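You operate a simulated robot arm through the tools that you are given. There is no shell and no other tool.

The job below is to be done with a simulated two-armed robot. You get a single attempt, and the scene is never put back.

Task
Thin the white paint to the cup's 100 ml line from the measuring jug and stir it even.
Fine: spill nothing; jug back; use the stirrer in the blue pot and put it back there. Set down upright: measuring jug.

Only the result counts: the job must be done as asked and must still hold three seconds after the hand-in. Knocking over, shifting, dropping, spilling or breaking anything else fails it.

Robot
Two 7-joint arms with two-finger parallel grippers on one trunk that stands fixed in place. Base frame: the origin is at the foot of the trunk, x ahead of it, y to its left, z up. Readings come in cm, rad, newtons and seconds.
The left shoulder is at [6.3, 19.9, 120.4], the right one opposite. With the tool pointing down near the work surface each hand reaches from about 26 to 70 cm from the base axis, measured 20 degrees to its own side. Payload 1.57 kg a hand.
The tool frame of a hand sits at the grasp point between the pads (the TCP): z along the fingers, y along the line on which they close. The tips reach 3 cm beyond it. Largest opening 11 cm; finger width 2.4, thickness 1.2; the body of the gripper, 4.8 by 11.2 cm, starts 7.8 cm behind the TCP.
Orientation is that of the tool frame in the base frame, as a unit quaternion [w, x, y, z]. With the fingers straight down and closing along the base's y, the tool's x points along the base's -x, its y along +y and its z along -z.

Tools
- The arms move only by the tool play_rows. It takes "left_plan", "right_plan" or both (then of equal length, played together; a hand with none holds still); each is text: rows parted by semicolons, each of 7 numbers parted by spaces: the shift along the base's x, y, z in units of 25 mm (1.0 is 25 mm), then the turn, a rotation vector about the base's x, y, z in units of 5 degrees (1.0 is 5 degrees), then the opening, from 0 (shut) to 1 (fully open). In form: x y z wx wy wz fingers; .... A call has 1 to 20 rows; each row shifts and turns the commanded pose from where the row before left it. A call with a number of a shift or a turn outside -1 to 1 is refused whole. A row lasts 0.2 s, in which the tool goes at most 5 cm and 0.15 rad; a call with a longer step from one row to the next is refused whole, and so is a gripper value outside its range. Where a pose cannot be reached the arm comes as near as it can. A force on the tool above 40 N (or 10 N above the force at the start of the call, whichever is more), or a blocked arm, ends the call early, and 0.2 s more pass. The fingers move at their own pace (about 7.2 cm/s each) and stop on an object; they squeeze with about 27 N. The grip force told is the motor's: it shows also when the fingers shut on nothing. Time passes only in rows, and 0.2 s behind the last, so rows that do not move let the fingers close. The reply holds the time, the measured pose of the TCP, the force on the tool along the base axes, the opening and the grip force, in the units named above and with some noise, with the torque about the TCP (base axes, N m) and any sound that the robot's microphone picked up.
- Cameras (640 x 400 px; columns grow to the right, rows downward): "scene" is now at [10.1, 2.3, 178.04]; the picture's right is [0.27, -0.96, 0.00], its down [-0.80, -0.23, -0.56] and it looks along [0.54, 0.15, -0.83] (base axes); focal length 341 px, centre (320, 200). "left" rides on the left gripper at [7, -1.6, -14.1] in its tool frame; the picture's right is [0.23, 0.97, 0.00], its down [-0.86, 0.20, -0.48] and it looks along [-0.47, 0.11, 0.88] (tool axes); focal length 222 px, centre (320, 200). "right" rides on the right gripper at [7, 1.6, -14.1] in its tool frame; the picture's right is [-0.23, 0.97, 0.00], its down [-0.85, -0.20, -0.48] and it looks along [-0.47, -0.11, 0.88] (tool axes); focal length 222 px, centre (320, 200).
- camera(camera): a new picture of that camera. No time passes.
- raise_lower(by): slides the trunk up (or, below 0, down) by that many cm; the arms and the scene camera ride with it, the base frame stays. It gives what a move gives, with no picture.
- pan_tilt(pan, tilt): turns the head with the scene camera to pan (to the left, within 1.501 rad either way) and tilt (down, from -0.506 to 1.204), counted from straight ahead of the robot. It gives what a move gives.
- probe_pixels(camera, pixels): there is no depth. For up to 12 entries [column, row, z] of the newest picture of that camera ("zoom" is the newest enlarged one), the place [x, y] in the base frame at which the ray of that pixel passes the height z, good to about 0.2 cm. No time passes.
- enlarge(camera, box): a new picture of the part [left, top, right, bottom] of that camera's present view, enlarged. No time passes.
- sign_off(): hands the job in; it is judged then, once.

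Leave the grippers open and the arms clear of the work at the hand-in unless told otherwise.

The tools are called after "Request:" by a JSON object that holds its "op" and its "data". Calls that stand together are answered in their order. play_rows: Moves the arms, as the interface text tells. Its arguments: {"type":"object","properties":{"left_plan":{"type":"string"},"right_plan":{"type":"string"}},"required":[]} The other tools are called the same way: raise_lower (by) moves the trunk up or down; pan_tilt (pan, tilt) turns the head that bears the scene camera; camera (camera) takes a picture; probe_pixels (camera, pixels) gives the place at which the rays of pixels pass given heights; enlarge (camera, box) takes an enlarged picture of a part of a camera's view; sign_off () hands the job in.

At the start:

```text
clock: 0.0
left_eef_pos: [40.68, 45.38, 131.25]
left_tool_rot: [0.001, 0.0, 1.0, 0.0]
left_contact_force: [-0.3, -0.6, 0.8]
left_ft_torque: [0.0, -0.01, 0.0]
left_opening: 11.01
left_grip_force: 0.0
right_eef_pos: [51.83, -2.32, 127.63]
right_tool_rot: [-0.001, 0.001, 1.0, 0.0]
right_contact_force: [-0.3, -0.2, 0.1]
right_ft_torque: [-0.03, 0.01, -0.04]
right_opening: 11.01
right_grip_force: 0.0
trunk travel left (down, up): [-80.0, 19.0]
head pan, tilt (commanded): [0.274, 0.976]
```

scene: 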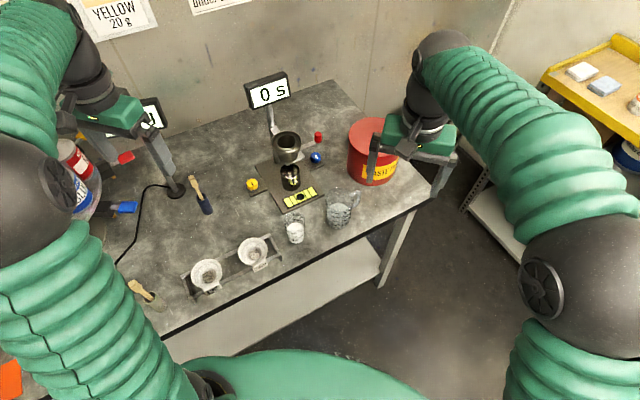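
right: 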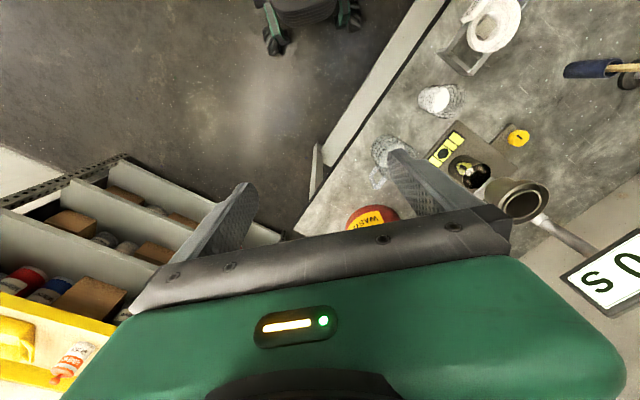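
left: 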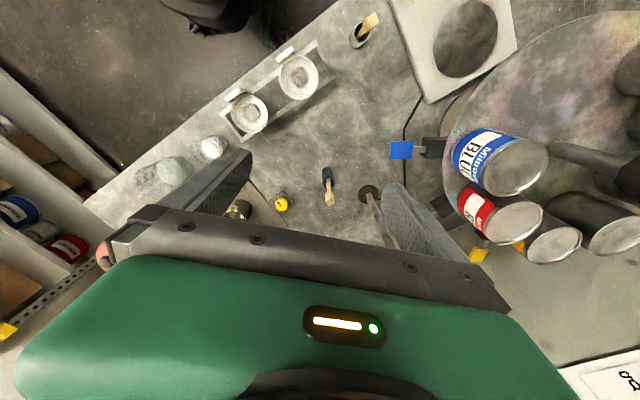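

I see the bench with a measuring jug near (340,210), a small cup near (295,230), a viscosity cup stand with a timer, and two stirrers: one in a blue pot near (205,205) and one near (140,290). I'll enlarge the scene to see the details.

Request:
{"op": "enlarge", "data": {"camera": "scene", "box": [230, 110, 410, 260]}}

Request:
{"op": "enlarge", "data": {"camera": "scene", "box": [100, 150, 280, 310]}}

Request:
{"op": "enlarge", "data": {"camera": "scene", "box": [60, 0, 320, 160]}}

```text
2.67 times, centred on (320, 185) of scene
```

zoom: 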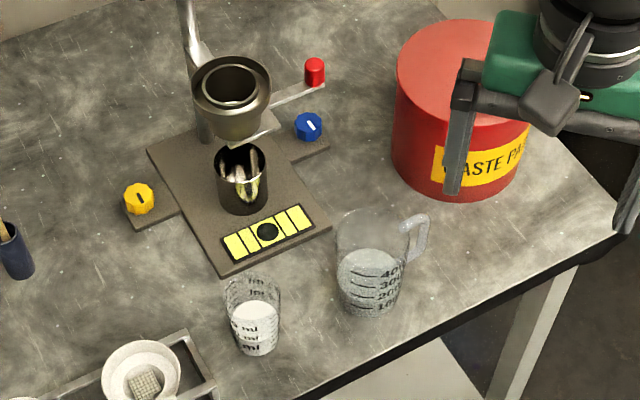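

```text
2.50 times, centred on (190, 230) of scene
```

zoom: 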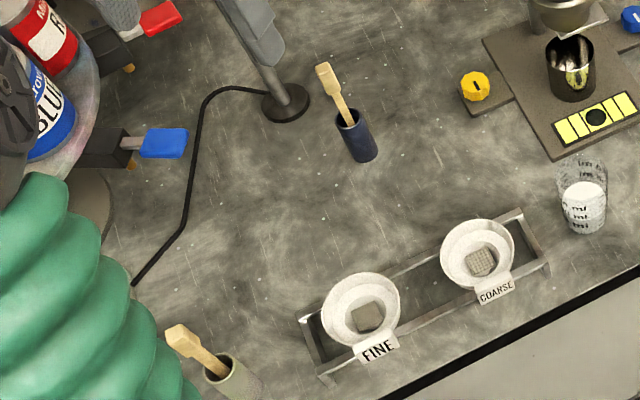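

```text
2.46 times, centred on (190, 80) of scene
```

zoom: 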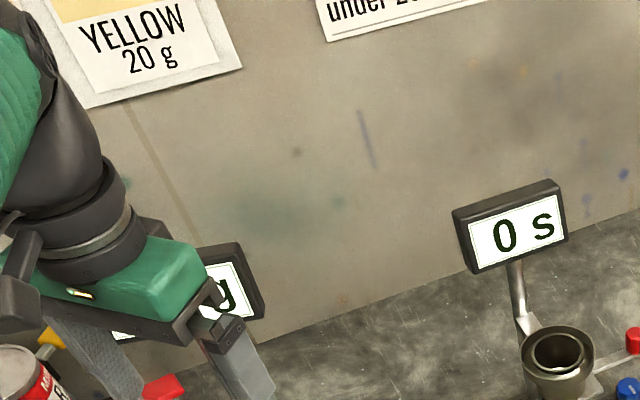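

I'll work out the bench height by triangulation: the cup shows at (297,240) in the scene view and at about (435,98) in the right-hand view, and the yellow knob at (252,184) and (517,137).

Request:
{"op": "probe_pixels", "data": {"camera": "scene", "pixels": [[252, 184, 80], [252, 184, 90], [252, 184, 100], [296, 240, 80], [296, 240, 90], [296, 240, 100], [338, 226, 80], [338, 226, 90], [338, 226, 100], [205, 210, 80], [205, 210, 90], [205, 210, 100]]}}

Request:
{"op": "probe_pixels", "data": {"camera": "right", "pixels": [[517, 137, 80], [517, 137, 90], [517, 137, 100], [435, 98, 80], [435, 98, 90], [435, 98, 100]]}}

Request:
{"op": "probe_pixels", "data": {"camera": "left", "pixels": [[281, 204, 80], [281, 204, 90], [281, 204, 100], [327, 175, 80], [327, 175, 90], [327, 175, 100]]}}

```text
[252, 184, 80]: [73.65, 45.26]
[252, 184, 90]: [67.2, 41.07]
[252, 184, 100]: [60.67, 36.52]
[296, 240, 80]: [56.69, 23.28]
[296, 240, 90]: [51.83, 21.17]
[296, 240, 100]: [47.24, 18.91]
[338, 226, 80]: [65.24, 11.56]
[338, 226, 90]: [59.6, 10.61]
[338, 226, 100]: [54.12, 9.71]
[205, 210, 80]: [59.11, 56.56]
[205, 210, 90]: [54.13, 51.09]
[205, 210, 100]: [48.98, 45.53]
```

```text
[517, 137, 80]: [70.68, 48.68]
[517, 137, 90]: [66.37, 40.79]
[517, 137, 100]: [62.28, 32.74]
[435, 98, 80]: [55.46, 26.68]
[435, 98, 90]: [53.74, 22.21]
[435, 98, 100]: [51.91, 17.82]
```

```text
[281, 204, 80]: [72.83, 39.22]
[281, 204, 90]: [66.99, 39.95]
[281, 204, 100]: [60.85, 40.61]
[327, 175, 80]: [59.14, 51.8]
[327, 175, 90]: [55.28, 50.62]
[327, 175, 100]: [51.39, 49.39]
```

The yellow knob's rays meet at a height near 90 cm, so the bench top lies a little below that. I'll take close-ups of the cup and jug, and of the pots.

Request:
{"op": "enlarge", "data": {"camera": "scene", "box": [270, 200, 320, 250]}}

Request:
{"op": "enlarge", "data": {"camera": "scene", "box": [315, 180, 370, 235]}}

Request:
{"op": "enlarge", "data": {"camera": "scene", "box": [180, 165, 230, 220]}}

Request:
{"op": "enlarge", "data": {"camera": "right", "box": [360, 60, 500, 200]}}

```text
8.00 times, centred on (295, 225) of scene
```

zoom: 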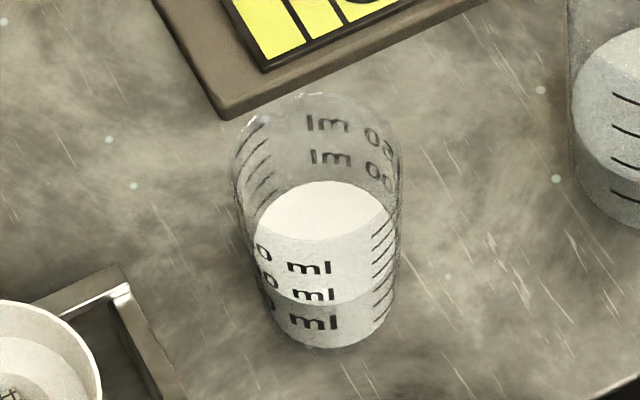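

```text
7.27 times, centred on (342, 208) of scene
```

zoom: 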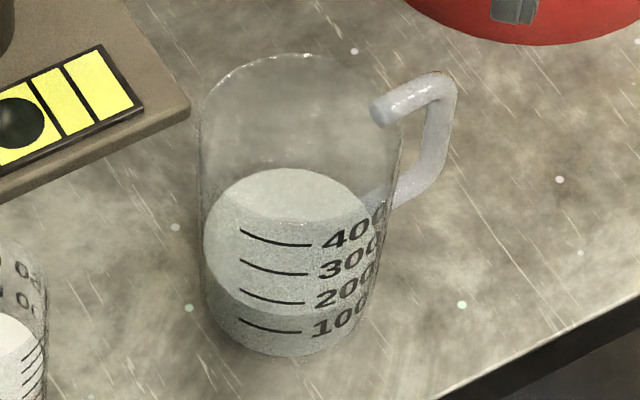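

```text
7.27 times, centred on (205, 192) of scene
```

zoom: 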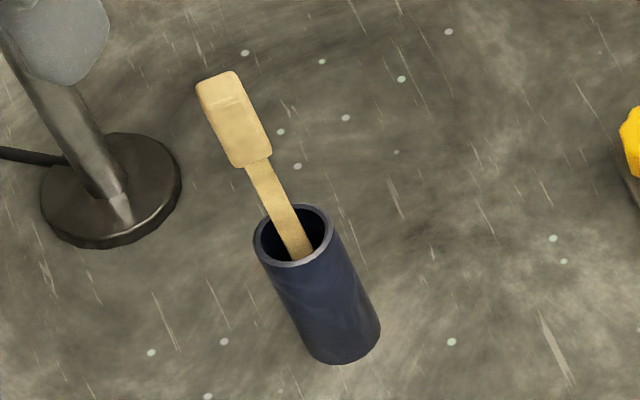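

```text
2.86 times, centred on (430, 130) of right
```

zoom: 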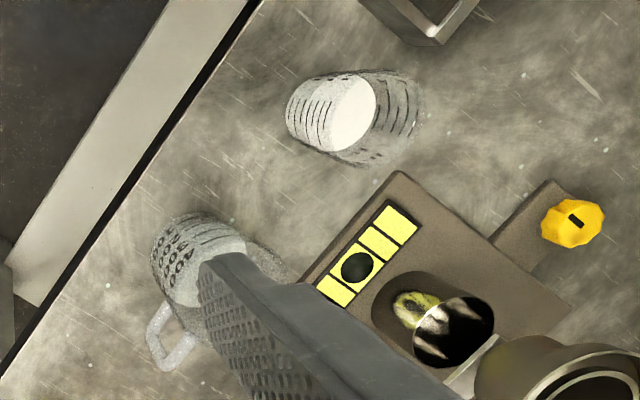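

The close-ups show a cup with three labels (probably 50, 100 and 150 ml) and a jug marked 100–400 with the handle to its right. The stirrer stands nearly upright in the blue pot. I'll swing the left hand into a viewing pose pointing forward-right and down at the cup, first pitching it 55° about y while it drifts down.

Request:
{"op": "play_rows", "data": {"left_plan": "0 -0.3 -0.3 0 -1 0 1;0 -0.3 -0.3 0 -1 0 1;0 -0.3 -0.3 0 -1 0 1;0 -0.3 -0.3 0 -1 0 1;0 -0.3 -0.3 0 -1 0 1;0 -0.3 -0.3 0 -1 0 1;0 -0.3 -0.3 0 -1 0 1;0 -0.3 -0.3 0 -1 0 1;0 -0.3 -0.3 0 -1 0 1;0 -0.3 -0.3 0 -1 0 1;0 -0.3 -0.3 0 -1 0 1"}}

Request:
{"op": "camera", "data": {"camera": "left"}}

Request:
{"op": "camera", "data": {"camera": "scene"}}

```text
clock: 2.4
left_eef_pos: [41.11, 37.98, 123.31]
left_tool_rot: [0.461, -0.001, 0.887, -0.001]
left_contact_force: [-0.4, 0.2, -0.3]
left_ft_torque: [0.03, 0.0, -0.01]
left_opening: 11.03
left_grip_force: 0.1
left hand out of reach, approached as far as the arm can: row 11
right_eef_pos: [51.74, -2.46, 127.69]
right_tool_rot: [0.0, 0.0, 1.0, 0.0]
right_contact_force: [-0.6, -0.2, -0.3]
right_ft_torque: [-0.02, 0.0, -0.01]
right_opening: 11.0
right_grip_force: 0.0
trunk travel left (down, up): [-80.0, 19.0]
head pan, tilt (commanded): [0.274, 0.976]
```

```text
taken
```

left: 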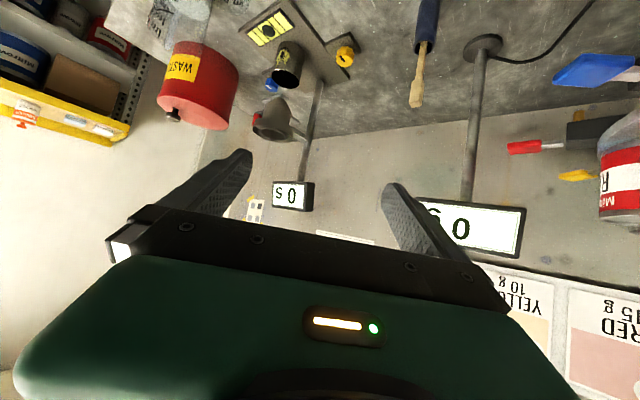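

```text
taken
```

scene: 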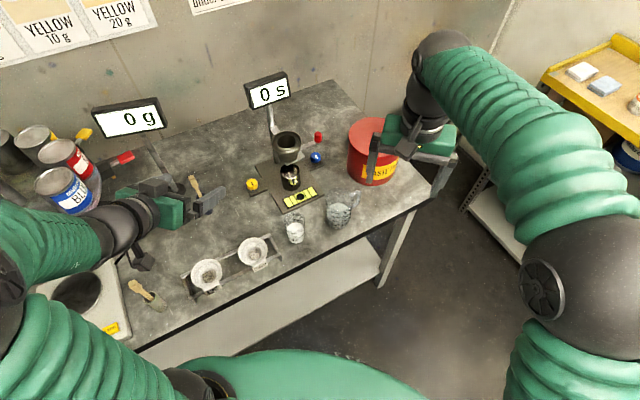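

The left hand now points forward but sits close to its limit, too near the body. Next I'll turn it right about z and lower it so it faces the cup.

Request:
{"op": "play_rows", "data": {"left_plan": "0.2 0.2 0 0 0 -1 1;0.2 0 -0.3 0 0 -1 1;0.2 0 -0.4 0 0 -1 1;0.2 -0.1 -0.4 0 0 -1 1;0.1 -0.2 -0.4 0 0 -1 1;0.1 -0.3 -0.4 0 0 -1 1;0.1 -0.4 -0.4 0 0 -1 1;0 -0.4 -0.4 0 0 -1 1;0 -0.4 -0.4 0 0 -1 1;0 -0.4 -0.4 0 0 -1 1"}}

Request:
{"op": "camera", "data": {"camera": "left"}}

Request:
{"op": "camera", "data": {"camera": "scene"}}

```text
clock: 4.6
left_eef_pos: [43.97, 32.84, 114.64]
left_tool_rot: [0.42, 0.375, 0.803, -0.196]
left_contact_force: [-0.4, -0.6, 0.0]
left_ft_torque: [0.01, -0.02, -0.03]
left_opening: 10.99
left_grip_force: 0.1
right_eef_pos: [51.77, -2.26, 127.74]
right_tool_rot: [-0.001, 0.0, 1.0, 0.0]
right_contact_force: [0.8, 0.6, -0.2]
right_ft_torque: [0.0, 0.0, -0.01]
right_opening: 10.97
right_grip_force: 0.1
trunk travel left (down, up): [-80.0, 19.0]
head pan, tilt (commanded): [0.274, 0.976]
```

```text
taken
```

left: 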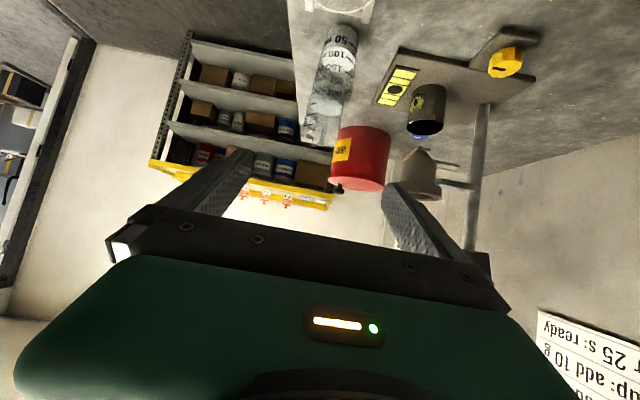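

```text
taken
```

scene: 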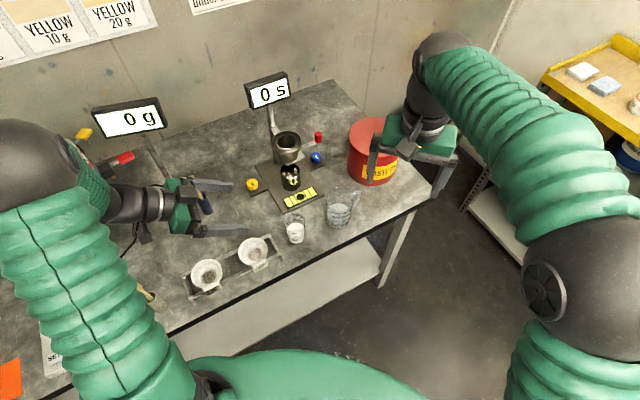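

The left view now shows the cup and jug almost side-on, around (335,50)–(325,110). I'll enlarge that part.

Request:
{"op": "enlarge", "data": {"camera": "left", "box": [295, 10, 375, 70]}}

Request:
{"op": "enlarge", "data": {"camera": "left", "box": [285, 60, 375, 155]}}

```text
6.67 times, centred on (335, 40) of left
```

zoom: 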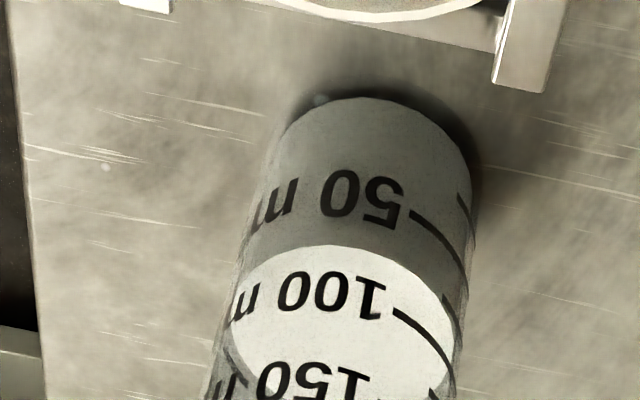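

```text
4.21 times, centred on (330, 108) of left
```

zoom: 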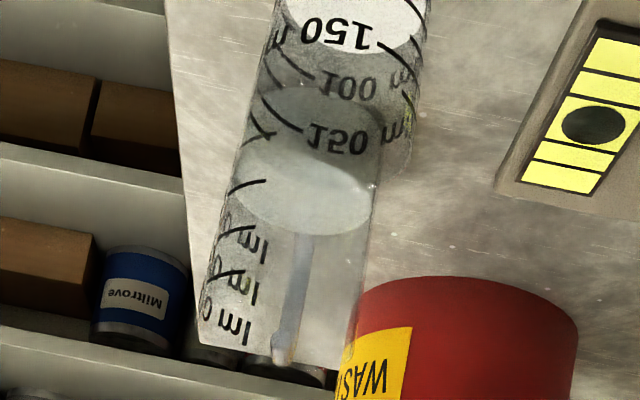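

The left view reads the cup labels as 50, 100 and 150 ml, and the paint surface lies between 50 and 100. The jug's handle points directly away from this camera. I'll take larger views from the left and right cameras for triangulation and to look for a spout.

Request:
{"op": "enlarge", "data": {"camera": "left", "box": [280, 20, 400, 95]}}

Request:
{"op": "enlarge", "data": {"camera": "right", "box": [370, 70, 470, 140]}}

Request:
{"op": "enlarge", "data": {"camera": "right", "box": [350, 110, 450, 200]}}

```text
5.33 times, centred on (340, 58) of left
```

zoom: 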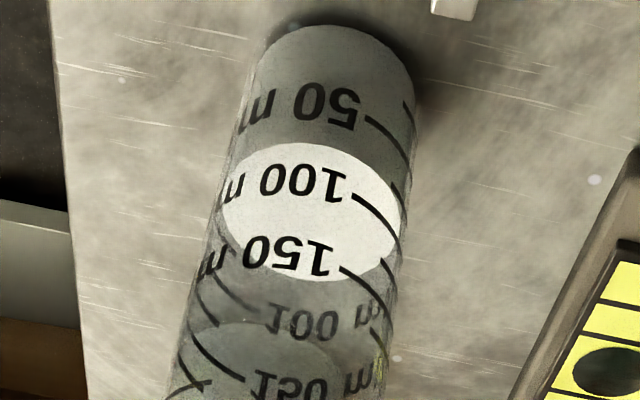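

```text
5.71 times, centred on (420, 105) of right
```

zoom: 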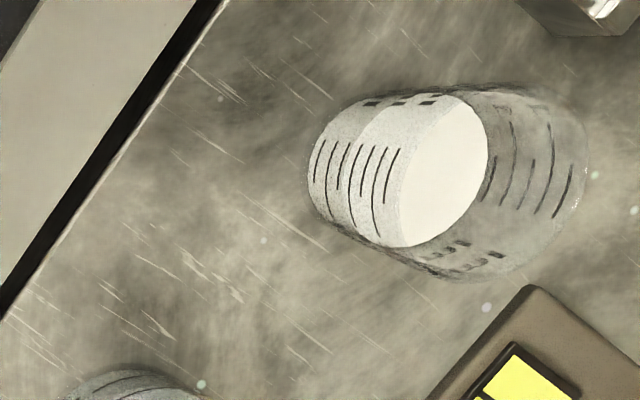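

```text
4.44 times, centred on (400, 155) of right
```

zoom: 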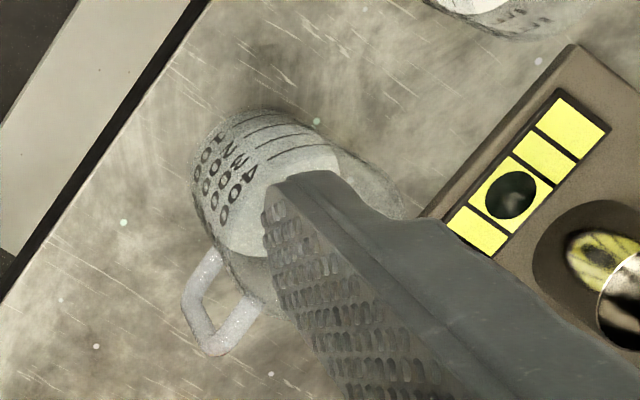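

The paint surface's ellipse centre can be picked out in all three views: left (338.3,60.3), right (438.4,100.1) and scene (295.4,230.1). I'll probe it at several heights to fix the cup's place and paint height, together with bench scratches and the plate corner.

Request:
{"op": "probe_pixels", "data": {"camera": "left", "pixels": [[338.3, 60.3, 86], [338.3, 60.3, 90], [338.3, 60.3, 94], [340.9, 25.2, 84], [340.9, 25.2, 88], [340.9, 25.2, 92]]}}

Request:
{"op": "probe_pixels", "data": {"camera": "right", "pixels": [[438.4, 100.1, 86], [438.4, 100.1, 90], [438.4, 100.1, 94], [458, 120.2, 86], [458, 120.2, 90], [458, 120.2, 94]]}}

Request:
{"op": "probe_pixels", "data": {"camera": "scene", "pixels": [[295.4, 230.1, 86], [295.4, 230.1, 90], [295.4, 230.1, 94], [283.3, 213.1, 86], [283.3, 213.1, 90], [283.3, 213.1, 94]]}}

```text
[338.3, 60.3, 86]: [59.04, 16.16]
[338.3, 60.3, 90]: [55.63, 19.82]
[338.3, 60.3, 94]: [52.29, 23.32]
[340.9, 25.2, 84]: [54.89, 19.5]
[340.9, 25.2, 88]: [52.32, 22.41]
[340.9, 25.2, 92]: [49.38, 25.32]
```

```text
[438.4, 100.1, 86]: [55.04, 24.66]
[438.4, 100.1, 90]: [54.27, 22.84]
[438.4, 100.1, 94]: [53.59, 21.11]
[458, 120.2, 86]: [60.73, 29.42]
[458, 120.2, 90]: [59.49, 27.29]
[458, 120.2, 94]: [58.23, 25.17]
```

```text
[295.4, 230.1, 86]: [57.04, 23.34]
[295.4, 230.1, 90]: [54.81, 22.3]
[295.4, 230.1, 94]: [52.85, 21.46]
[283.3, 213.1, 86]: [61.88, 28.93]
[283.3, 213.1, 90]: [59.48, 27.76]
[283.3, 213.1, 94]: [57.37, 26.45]
```

The rays agree on the cup centre at about (53.9, 21.9), with the paint surface near z 92.2. Next I'll do the same for the jug and check the bench height.

Request:
{"op": "probe_pixels", "data": {"camera": "scene", "pixels": [[337.6, 213.9, 90], [337.6, 213.9, 94], [337.6, 213.9, 98], [339.2, 199.5, 98], [339.2, 199.5, 100], [339.2, 199.5, 102], [336.8, 220.4, 88], [336.8, 220.4, 90], [295.9, 236.6, 88], [295.9, 236.6, 90], [294.5, 220.9, 96], [294.5, 220.9, 98]]}}

Request:
{"op": "probe_pixels", "data": {"camera": "left", "pixels": [[326.4, 105.6, 90], [326.4, 105.6, 94], [326.4, 105.6, 98]]}}

Request:
{"op": "enlarge", "data": {"camera": "left", "box": [290, 70, 360, 150]}}

```text
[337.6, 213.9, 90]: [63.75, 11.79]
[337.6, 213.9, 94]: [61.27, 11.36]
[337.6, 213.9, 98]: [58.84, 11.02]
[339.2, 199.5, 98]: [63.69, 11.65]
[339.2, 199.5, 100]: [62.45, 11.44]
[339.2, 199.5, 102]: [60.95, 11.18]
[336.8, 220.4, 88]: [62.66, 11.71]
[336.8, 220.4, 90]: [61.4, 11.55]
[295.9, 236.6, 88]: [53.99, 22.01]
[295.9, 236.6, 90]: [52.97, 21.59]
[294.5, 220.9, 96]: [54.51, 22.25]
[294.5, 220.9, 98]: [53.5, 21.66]
```

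```text
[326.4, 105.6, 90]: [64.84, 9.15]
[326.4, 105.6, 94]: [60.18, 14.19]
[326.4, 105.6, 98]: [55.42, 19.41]
```

```text
5.00 times, centred on (325, 110) of left
```

zoom: 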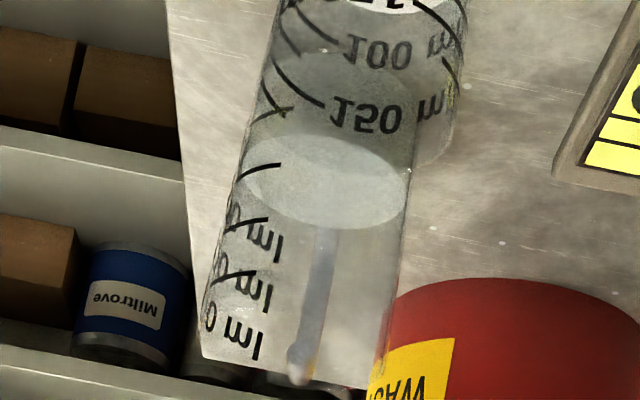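

The jug's centre comes out at about (62.1, 11.5) with its liquid at z≈92, and the bench at z≈89.3. That puts roughly 120 ml in the jug and roughly 70 ml of paint in the cup. The handle points to azimuth about −46°, away from the cup. My plan is to grip the jug's body with the right hand from the robot's side, tool pointing forward and 25° down. First I'll pitch the right hand 65° while it's high, descending a little.

Request:
{"op": "play_rows", "data": {"right_plan": "0 0.2 -0.2 0 -1 0 0.88;0 0.2 -0.3 0 -1 0 0.88;0 0.2 -0.4 0 -1 0 0.88;0 0.2 -0.4 0 -1 0 0.88;0 0.2 -0.4 0 -1 0 0.88;0 0.2 -0.4 0 -1 0 0.88;0 0.2 -0.4 0 -1 0 0.88;0 0.2 -0.4 0 -1 0 0.88;0 0.2 -0.4 0 -1 0 0.88;0 0.2 -0.4 0 -1 0 0.88;0 0.2 -0.4 0 -1 0 0.88;0 0.2 -0.4 0 -1 0 0.88;0 0.2 -0.4 0 -1 0 0.88"}}

Request:
{"op": "camera", "data": {"camera": "right"}}

Request:
{"op": "camera", "data": {"camera": "scene"}}

Request:
{"op": "enlarge", "data": {"camera": "scene", "box": [310, 175, 380, 235]}}

```text
clock: 7.2
left_eef_pos: [43.81, 32.96, 114.72]
left_tool_rot: [0.42, 0.374, 0.803, -0.196]
left_contact_force: [-0.3, 0.0, -0.8]
left_ft_torque: [0.0, 0.02, -0.01]
left_opening: 11.01
left_grip_force: 0.0
right_eef_pos: [53.48, 3.04, 124.23]
right_tool_rot: [0.532, 0.054, 0.844, 0.051]
right_contact_force: [-0.3, -0.5, -0.6]
right_ft_torque: [-0.02, -0.02, 0.02]
right_opening: 9.67
right_grip_force: 0.0
trunk travel left (down, up): [-80.0, 19.0]
head pan, tilt (commanded): [0.274, 0.976]
stopped in row 13 (right hand): the arm was blocked; the commanded pose is now the measured one
```

```text
taken
```

right: 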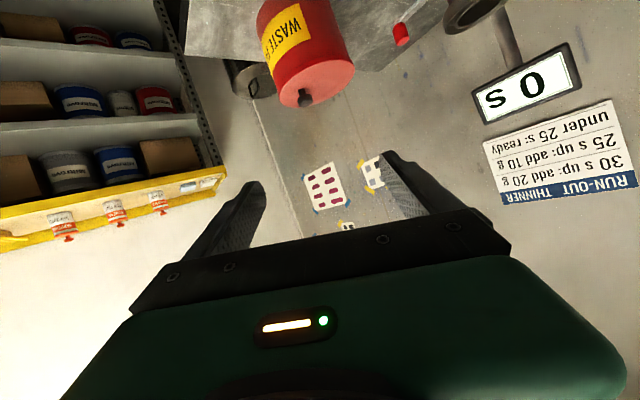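

```text
taken
```

scene: 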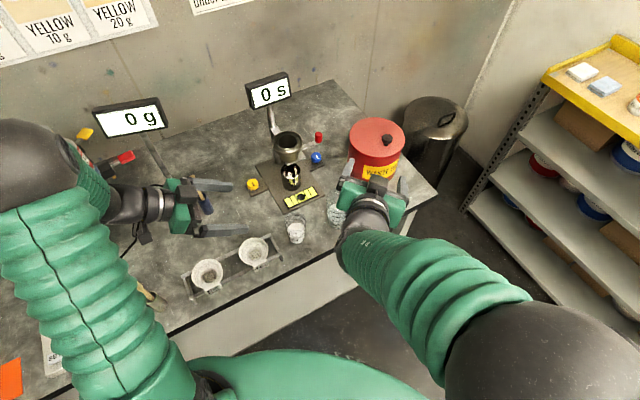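

```text
6.67 times, centred on (345, 205) of scene
```

zoom: 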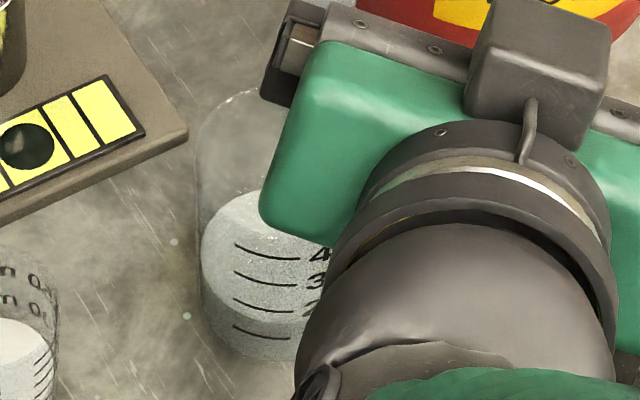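

The right arm stopped at (53.5, 3.0, 124.2), too folded in that pose. Getting lower and further left should ease it, so I'll move down and left towards the pre-grasp point behind the jug without turning, and check.

Request:
{"op": "play_rows", "data": {"right_plan": "0 0.4 -0.5 0 0 0 0.88;0 0.4 -0.6 0 0 0 0.88;0 0.4 -0.6 0 0 0 0.88;0 0.4 -0.6 0 0 0 0.88;0 0.4 -0.6 0 0 0 0.88;0 0.4 -0.6 0 0 0 0.88;0 0.4 -0.6 0 0 0 0.88;0 0.4 -0.6 0 0 0 0.88"}}

Request:
{"op": "camera", "data": {"camera": "scene"}}

```text
clock: 8.2
left_eef_pos: [43.84, 32.72, 114.65]
left_tool_rot: [0.419, 0.375, 0.804, -0.195]
left_contact_force: [-0.6, -0.6, 0.4]
left_ft_torque: [0.04, -0.02, -0.02]
left_opening: 11.01
left_grip_force: 0.1
right_eef_pos: [54.05, 7.78, 126.31]
right_tool_rot: [0.572, 0.078, 0.81, 0.102]
right_contact_force: [-0.2, 0.3, -0.1]
right_ft_torque: [0.03, 0.0, -0.02]
right_opening: 9.66
right_grip_force: 0.1
trunk travel left (down, up): [-80.0, 19.0]
head pan, tilt (commanded): [0.274, 0.976]
stopped in row 5 (right hand): the arm was blocked; the commanded pose is now the measured one
```

```text
taken
```

scene: 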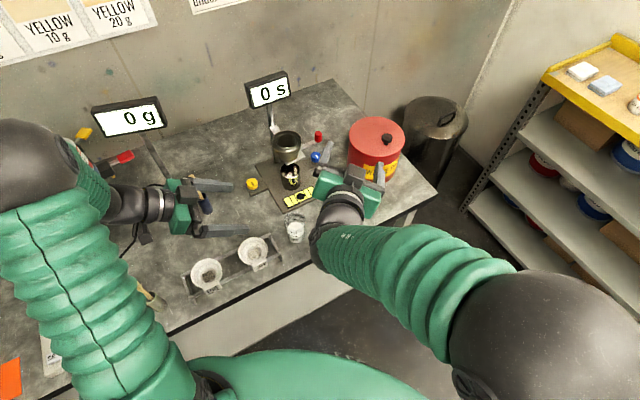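

The right arm is blocked again. Its elbow sits high, so a forward-pointing hand hits a wrist limit there. A new plan suits the arms better: the left hand grips the jug from above with its closing line at azimuth 39°, square to the handle, and tilts it away from the handle towards the cup. That ends in a pose close to its present one, and the right hand serves as the watching camera. I'll rehearse the left's end pose in the air and back the right hand off.

Request:
{"op": "play_rows", "data": {"left_plan": "0.6 -0.6 0 -0.767 -0.642 0 1;0.6 -0.6 0 -0.767 -0.642 0 1;0.6 -0.6 -0.1 -0.767 -0.642 0 1;0.6 -0.7 -0.1 0 0 0 1;0.6 -0.7 -0.2 0 0 0 1;0.6 -0.7 -0.2 0 0 0 1", "right_plan": "0 -0.8 0.2 0 0.5 0 1;0 -0.8 0.2 0 0.5 0 1;0 -0.8 0.1 0 0.5 0 1;0 -0.8 0 0 0.5 0 1;0 -0.8 0 0 0.5 0 1;0 -0.8 0 0 0.5 0 1"}}

Request:
{"op": "camera", "data": {"camera": "scene"}}

Request:
{"op": "camera", "data": {"camera": "left"}}

```text
clock: 9.7
left_eef_pos: [52.77, 22.67, 113.29]
left_tool_rot: [0.52, 0.346, 0.742, -0.242]
left_contact_force: [0.0, -0.6, -0.2]
left_ft_torque: [0.02, 0.0, 0.0]
left_opening: 11.01
left_grip_force: 0.1
right_eef_pos: [53.91, -4.18, 127.25]
right_tool_rot: [0.458, 0.088, 0.88, 0.09]
right_contact_force: [0.3, -0.5, -0.1]
right_ft_torque: [0.0, 0.0, -0.01]
right_opening: 11.01
right_grip_force: 0.2
trunk travel left (down, up): [-80.0, 19.0]
head pan, tilt (commanded): [0.274, 0.976]
```

```text
taken
```

scene: 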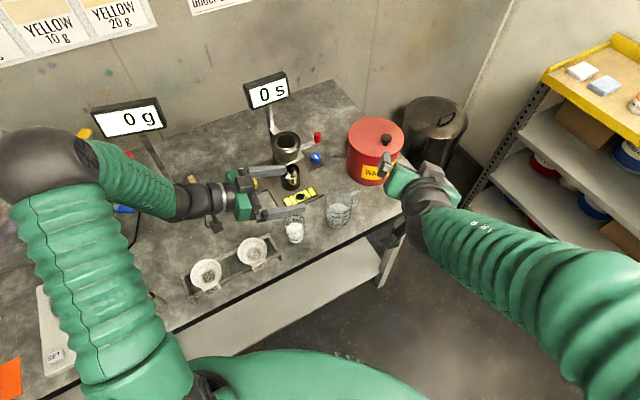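

```text
taken
```

left: 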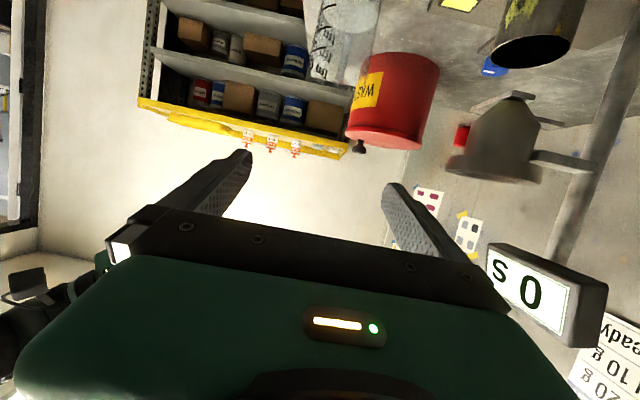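

The left arm reached the 20°-below-horizontal pose easily, with its elbow out to the side. I'll rehearse a little lower, to z≈104, and 5° flatter to be sure the pour range is available. Nothing is below except the cup rim, which is well under the fingers.

Request:
{"op": "play_rows", "data": {"left_plan": "0 0 -0.9 0 0 0 1;0 0 -0.9 0 0 0 1;0 0 -0.9 0 0 0 1;0 0 -0.7 -0.767 -0.642 0 1;0 0 0 0 0 0 1"}}

Request:
{"op": "camera", "data": {"camera": "scene"}}

Request:
{"op": "enlarge", "data": {"camera": "scene", "box": [310, 175, 380, 235]}}

Request:
{"op": "camera", "data": {"camera": "right"}}

```text
clock: 10.8
left_eef_pos: [52.68, 23.13, 104.69]
left_tool_rot: [0.553, 0.335, 0.719, -0.257]
left_contact_force: [0.6, -0.1, -0.3]
left_ft_torque: [-0.02, 0.04, 0.03]
left_opening: 11.0
left_grip_force: 0.0
right_eef_pos: [53.84, -4.06, 127.05]
right_tool_rot: [0.459, 0.088, 0.88, 0.09]
right_contact_force: [-0.4, 0.2, -0.1]
right_ft_torque: [-0.02, -0.02, 0.01]
right_opening: 10.99
right_grip_force: 0.0
trunk travel left (down, up): [-80.0, 19.0]
head pan, tilt (commanded): [0.274, 0.976]
```

```text
taken
```

scene: 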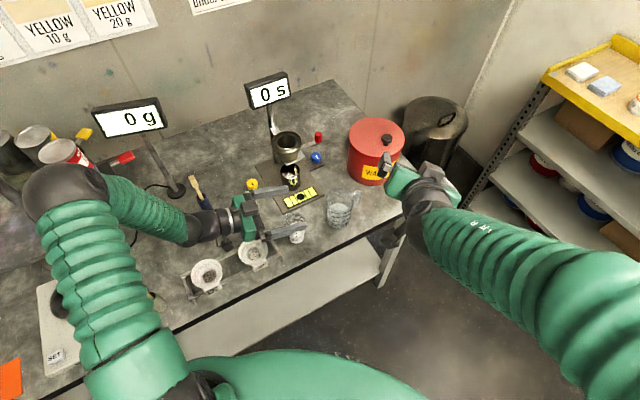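

```text
6.67 times, centred on (345, 205) of scene
```

zoom: 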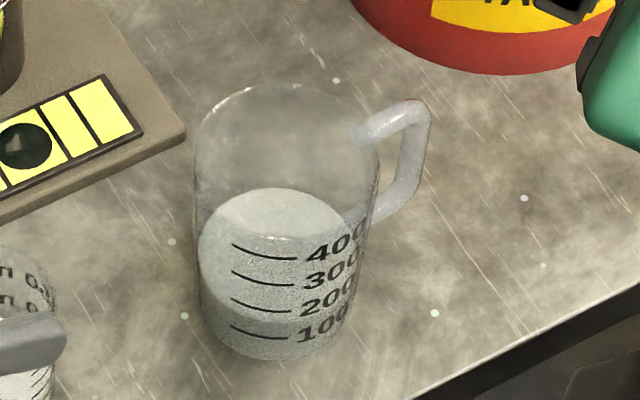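

```text
taken
```

right: 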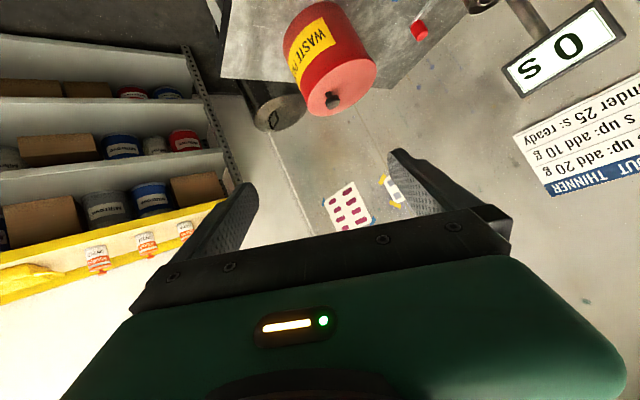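

The rehearsal passed: the left hand took the near-horizontal pose at z≈104.7. Now I'll raise the left hand, swing it to point straight down with its closing line kept at azimuth 40°, and put it above the jug at about (62.1, 11.5).

Request:
{"op": "play_rows", "data": {"left_plan": "0 0 1 0.9575 0.805 0 1;0 0 1 0.9575 0.805 0 1;0 0 1 0.9575 0.805 0 1;0 0 1 0.9575 0.805 0 1;0.47 -0.58 0.1 0.9575 0.805 0 1;0.47 -0.58 0.1 0.9575 0.805 0 1;0.47 -0.58 0 0.9575 0.805 0 1;0.47 -0.58 0 0.9575 0.805 0 1;0.47 -0.58 0 0.9575 0.805 0 1;0.47 -0.58 0 0.9575 0.805 0 1;0.47 -0.58 0 0.9575 0.805 0 1;0.47 -0.58 0 0.9575 0.805 0 1"}}

Request:
{"op": "camera", "data": {"camera": "scene"}}

Request:
{"op": "camera", "data": {"camera": "left"}}

```text
clock: 13.4
left_eef_pos: [62.49, 11.14, 115.27]
left_tool_rot: [-0.003, 0.423, 0.906, 0.0]
left_contact_force: [-1.1, -0.4, -0.1]
left_ft_torque: [-0.01, 0.0, 0.0]
left_opening: 10.99
left_grip_force: 0.1
right_eef_pos: [54.12, -4.32, 126.97]
right_tool_rot: [0.458, 0.088, 0.88, 0.091]
right_contact_force: [0.1, -0.7, -1.2]
right_ft_torque: [0.03, 0.03, 0.03]
right_opening: 10.99
right_grip_force: 0.0
trunk travel left (down, up): [-80.0, 19.0]
head pan, tilt (commanded): [0.274, 0.976]
```

```text
taken
```

scene: 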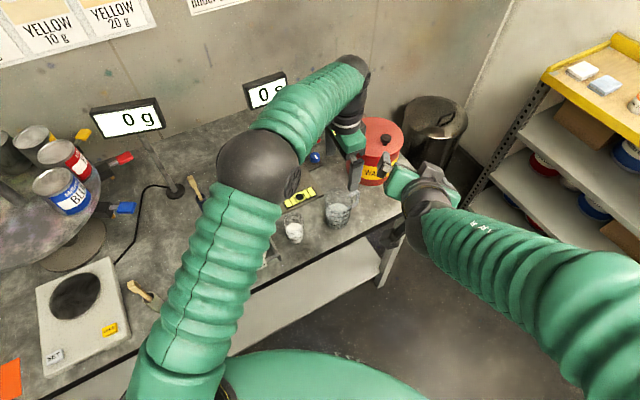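

```text
taken
```

left: 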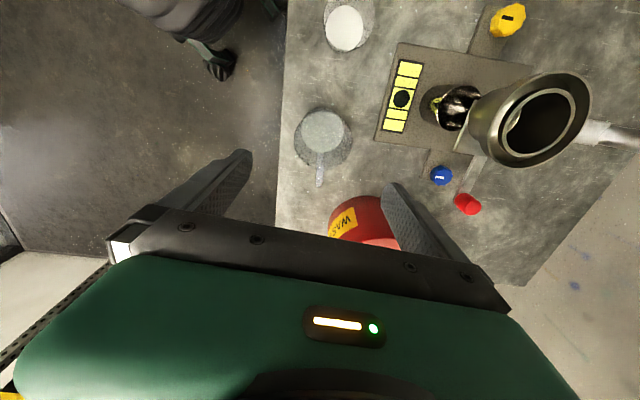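

The left hand is above the jug pointing down, with the jug at about (325,135) in its view; by my reckoning the point 20 cm below the grasp point should sit at about (320,134). I'll enlarge to centre it precisely.

Request:
{"op": "enlarge", "data": {"camera": "left", "box": [280, 90, 370, 195]}}

Request:
{"op": "probe_pixels", "data": {"camera": "left", "pixels": [[320, 134, 95.3], [325, 135, 95.3], [322, 138, 100], [325, 130, 92]]}}

Request:
{"op": "enlarge", "data": {"camera": "scene", "box": [300, 140, 400, 240]}}

```text
3.81 times, centred on (325, 142) of left
```

zoom: 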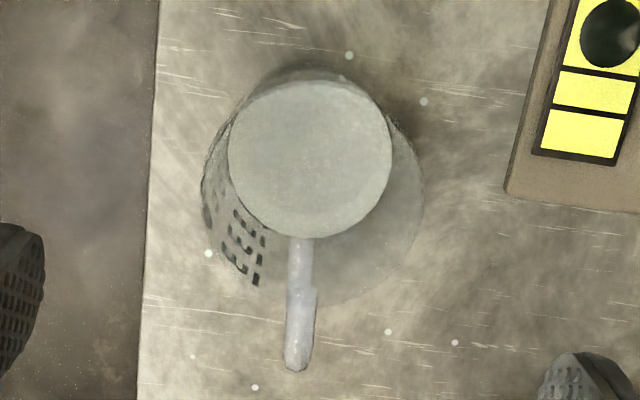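

```text
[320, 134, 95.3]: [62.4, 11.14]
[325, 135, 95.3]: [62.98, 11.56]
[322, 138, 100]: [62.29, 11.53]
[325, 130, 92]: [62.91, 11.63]
```

```text
4.00 times, centred on (350, 190) of scene
```

zoom: 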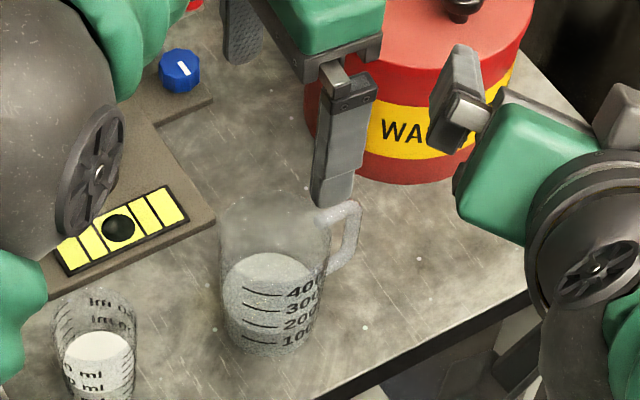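

In the enlarged left view the liquid circle is centred at left pixel (322.4,130.7), and the rim circle at about (323.2,141.2) with radius about 3.85 cm. I'll probe both to get the jug's axis.

Request:
{"op": "probe_pixels", "data": {"camera": "left", "pixels": [[322.4, 130.7, 92.2], [323.2, 141.2, 100.3], [323.2, 141.2, 99.8], [319.6, 134, 95.3], [319, 141, 100.3], [343, 27, 92.2], [348, 10, 97.5]]}}

Request:
{"op": "enlarge", "data": {"camera": "left", "box": [300, 0, 400, 62]}}

```text
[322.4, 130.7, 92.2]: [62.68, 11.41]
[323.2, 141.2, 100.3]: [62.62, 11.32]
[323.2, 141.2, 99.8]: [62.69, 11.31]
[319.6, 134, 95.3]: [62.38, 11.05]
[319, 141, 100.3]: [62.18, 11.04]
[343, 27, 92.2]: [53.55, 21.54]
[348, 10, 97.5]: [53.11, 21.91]
```

```text
6.40 times, centred on (350, 31) of left
```

zoom: 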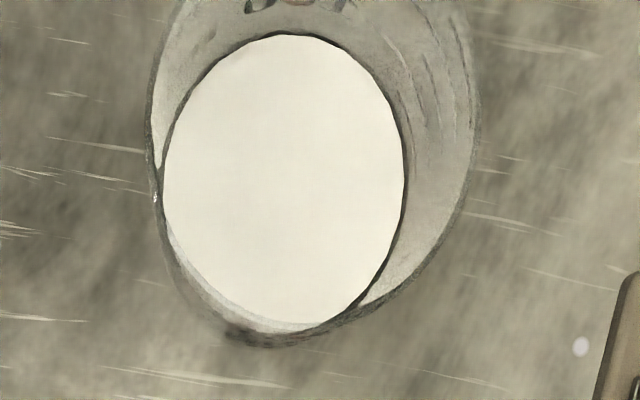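

The jug axis is at about (62.65, 11.36), so I'll shift the hand by about (+0.2, +0.25) cm and go straight down around the jug with open fingers to z≈95.5.

Request:
{"op": "play_rows", "data": {"left_plan": "0.08 0.1 0 0 0 0 1;0 0 -0.9 0 0 0 1;0 0 -0.9 0 0 0 1;0 0 -0.9 0 0 0 1;0 0 -0.9 0 0 0 1;0 0 -0.9 0 0 0 1;0 0 -0.8 0 0 0 1;0 0 0 0 0 0 1"}}

Request:
{"op": "camera", "data": {"camera": "left"}}

Request:
{"op": "enlarge", "data": {"camera": "scene", "box": [300, 140, 400, 240]}}

```text
clock: 15.2
left_eef_pos: [62.55, 11.56, 102.24]
left_tool_rot: [-0.001, 0.422, 0.907, 0.001]
left_contact_force: [0.0, 0.6, -0.1]
left_ft_torque: [0.01, 0.01, -0.03]
left_opening: 10.99
left_grip_force: 0.1
right_eef_pos: [53.92, -4.25, 127.17]
right_tool_rot: [0.459, 0.087, 0.879, 0.091]
right_contact_force: [-1.0, -1.2, -0.1]
right_ft_torque: [0.03, 0.0, -0.02]
right_opening: 11.0
right_grip_force: 0.1
trunk travel left (down, up): [-80.0, 19.0]
head pan, tilt (commanded): [0.274, 0.976]
```

```text
taken
```

left: 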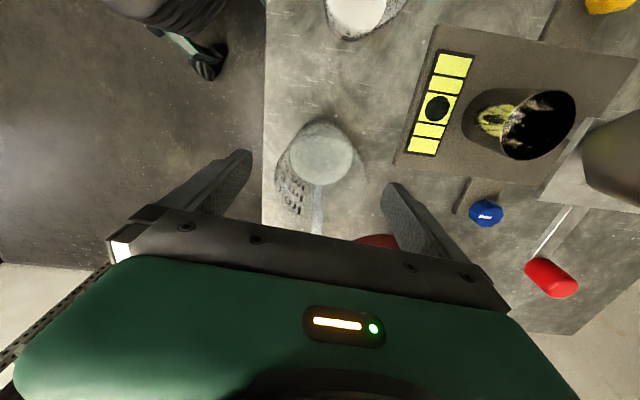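

```text
4.00 times, centred on (350, 190) of scene
```

zoom: 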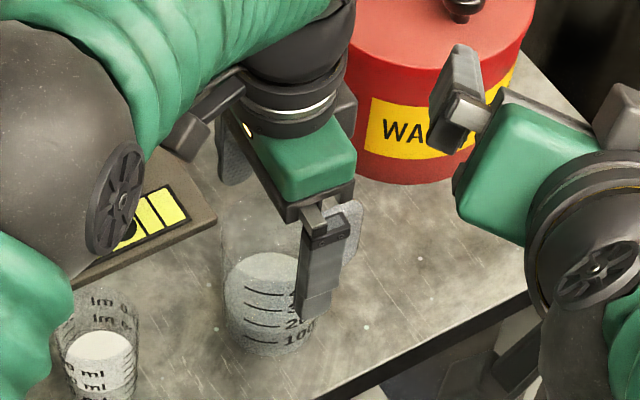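

The jug sits centred between the fingers with the handle below the palm. I'll go down the last 6.7 cm.

Request:
{"op": "play_rows", "data": {"left_plan": "0 0 -0.7 0 0 0 1;0 0 -0.7 0 0 0 1;0 0 -0.7 0 0 0 1;0 0 -0.58 0 0 0 1;0 0 0 0 0 0 1"}}

Request:
{"op": "camera", "data": {"camera": "left"}}

Request:
{"op": "enlarge", "data": {"camera": "scene", "box": [300, 140, 400, 240]}}

```text
clock: 16.4
left_eef_pos: [62.44, 11.52, 95.46]
left_tool_rot: [-0.001, 0.422, 0.906, 0.0]
left_contact_force: [0.3, 0.4, 0.8]
left_ft_torque: [-0.02, 0.03, 0.01]
left_opening: 11.02
left_grip_force: 0.1
right_eef_pos: [53.9, -4.2, 127.3]
right_tool_rot: [0.459, 0.089, 0.88, 0.089]
right_contact_force: [-0.8, 0.0, -0.7]
right_ft_torque: [0.01, 0.0, -0.03]
right_opening: 11.0
right_grip_force: 0.0
trunk travel left (down, up): [-80.0, 19.0]
head pan, tilt (commanded): [0.274, 0.976]
```

```text
taken
```

left: 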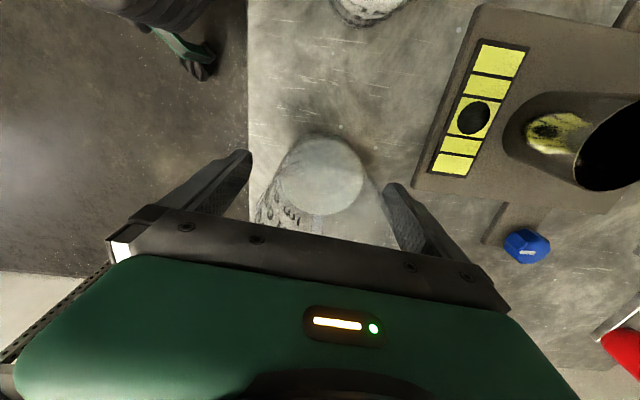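

```text
4.00 times, centred on (350, 190) of scene
```

zoom: 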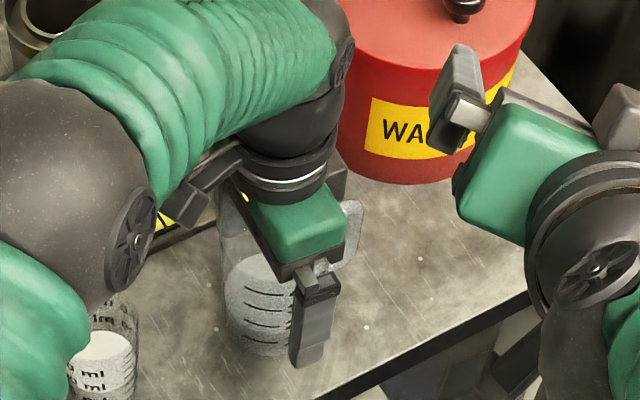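

The left fingers now straddle the jug at z 95.5. Before gripping, I'll bring the right hand around as a low watching camera from the front-right, unrolling it, yawing it about 65° left and lowering it.

Request:
{"op": "play_rows", "data": {"right_plan": "0 0 0 -0.69 -0.065 0.475 1;0 0 0 -0.69 -0.065 0.475 1;0 0 0 -0.69 -0.065 0.475 1;0 0 0 -0.69 -0.065 0.475 1;-0.1 -0.2 0 0 0 1 1;-0.1 -0.2 0 0 0 1 1;-0.1 -0.2 0 0 0 1 1;-0.1 -0.2 0 0 0 1 1;-0.15 0 -0.5 0 0 1 1;-0.15 0 -0.5 0 0 1 1;-0.15 0 -0.5 0 0 1 1;-0.15 0 -0.5 0 0 1 1;-0.15 0 -0.5 0 0 1 1;-0.15 0 -0.5 0 0 1 1;-0.15 0 -0.5 0 0 1 1;-0.15 0 -0.6 0 0 1 1;-0.15 0 -0.6 0 0 1 1;-0.15 0 -0.6 0.88 -0.32 0 1;-0.15 0 -0.6 0.88 -0.32 0 1;0 0 -0.6 0.88 -0.32 0 1"}}

Request:
{"op": "camera", "data": {"camera": "right"}}

Request:
{"op": "camera", "data": {"camera": "scene"}}

```text
clock: 20.6
left_eef_pos: [62.54, 11.41, 95.5]
left_tool_rot: [-0.002, 0.423, 0.906, 0.002]
left_contact_force: [0.3, -0.1, -0.7]
left_ft_torque: [-0.03, 0.01, 0.02]
left_opening: 11.01
left_grip_force: 0.0
right_eef_pos: [47.36, -2.81, 111.06]
right_tool_rot: [0.467, -0.473, 0.669, 0.331]
right_contact_force: [0.2, -0.6, 0.6]
right_ft_torque: [0.04, -0.02, 0.01]
right_opening: 10.99
right_grip_force: 0.0
right hand out of reach, approached as far as the arm can: row 7
trunk travel left (down, up): [-80.0, 19.0]
head pan, tilt (commanded): [0.274, 0.976]
```

```text
taken
```

right: 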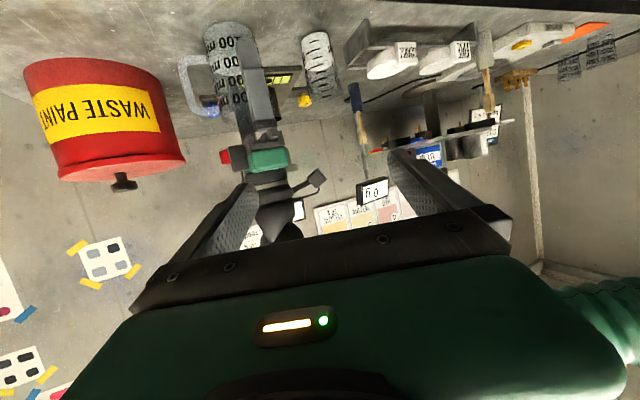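

```text
taken
```

scene: 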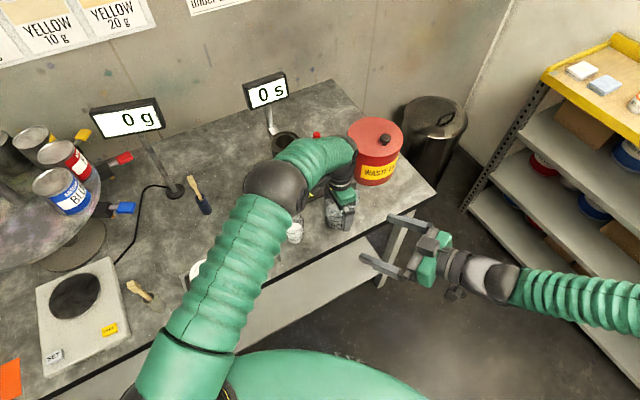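

That's a very useful low view: cup near (320,65), jug near (235,70), upside-down in the picture. I'll enlarge both.

Request:
{"op": "enlarge", "data": {"camera": "right", "box": [285, 20, 360, 110]}}

Request:
{"op": "enlarge", "data": {"camera": "right", "box": [170, 10, 300, 130]}}

```text
4.44 times, centred on (322, 65) of right
```

zoom: 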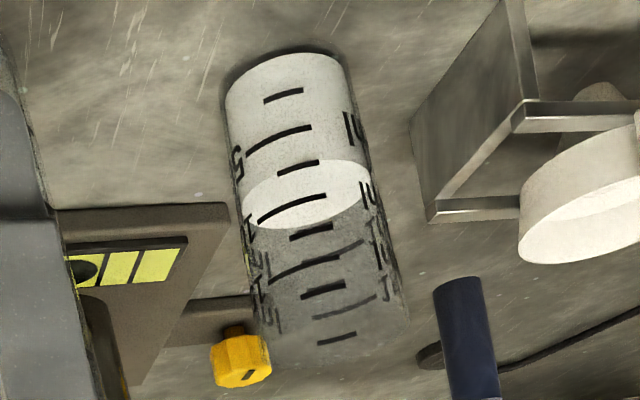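

```text
3.33 times, centred on (235, 70) of right
```

zoom: 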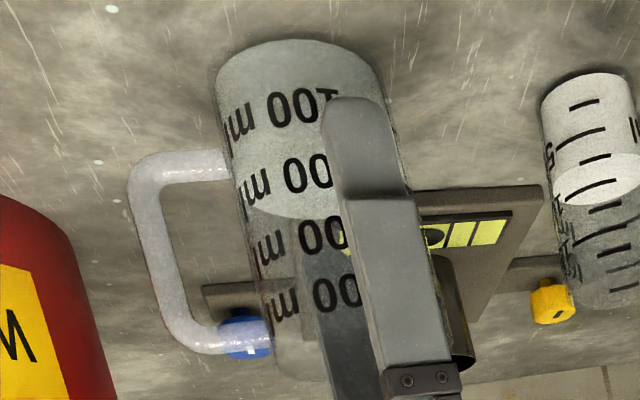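

From this view the paint edge sits just under the 75 ml tick, so about 70 ml once I allow for parallax. The 100 ml line is the second long tick on that side. The jug reads about 150 ml. Now I'll close the left fingers on the jug.

Request:
{"op": "play_rows", "data": {"left_plan": "0 0 0 0 0 0 0.75;0 0 0 0 0 0 0.7;0 0 0 0 0 0 0.6;0 0 0 0 0 0 0.4;0 0 0 0 0 0 0.2;0 0 0 0 0 0 0;0 0 0 0 0 0 0"}}

Request:
{"op": "enlarge", "data": {"camera": "right", "box": [170, 10, 300, 130]}}

Request:
{"op": "camera", "data": {"camera": "left"}}

```text
clock: 22.2
left_eef_pos: [62.34, 11.34, 95.53]
left_tool_rot: [-0.001, 0.423, 0.906, 0.0]
left_contact_force: [0.3, 0.6, 0.7]
left_ft_torque: [0.01, 0.04, -0.03]
left_opening: 7.66
left_grip_force: 27.1
right_eef_pos: [47.32, -2.71, 111.16]
right_tool_rot: [0.467, -0.473, 0.67, 0.33]
right_contact_force: [-0.3, 0.7, 0.0]
right_ft_torque: [0.01, 0.01, -0.02]
right_opening: 10.99
right_grip_force: 0.1
trunk travel left (down, up): [-80.0, 19.0]
head pan, tilt (commanded): [0.274, 0.976]
```

```text
3.33 times, centred on (235, 70) of right
```

zoom: 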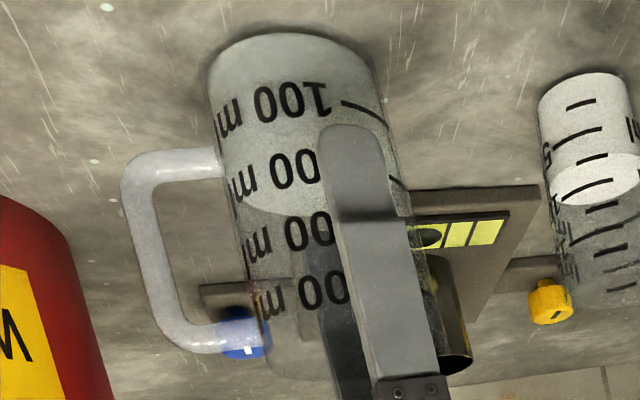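

```text
taken
```

left: 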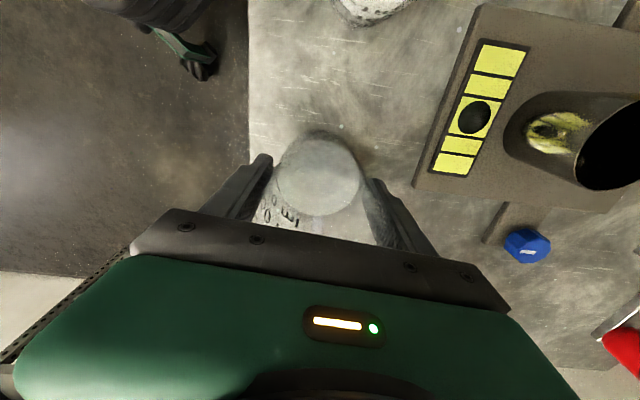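

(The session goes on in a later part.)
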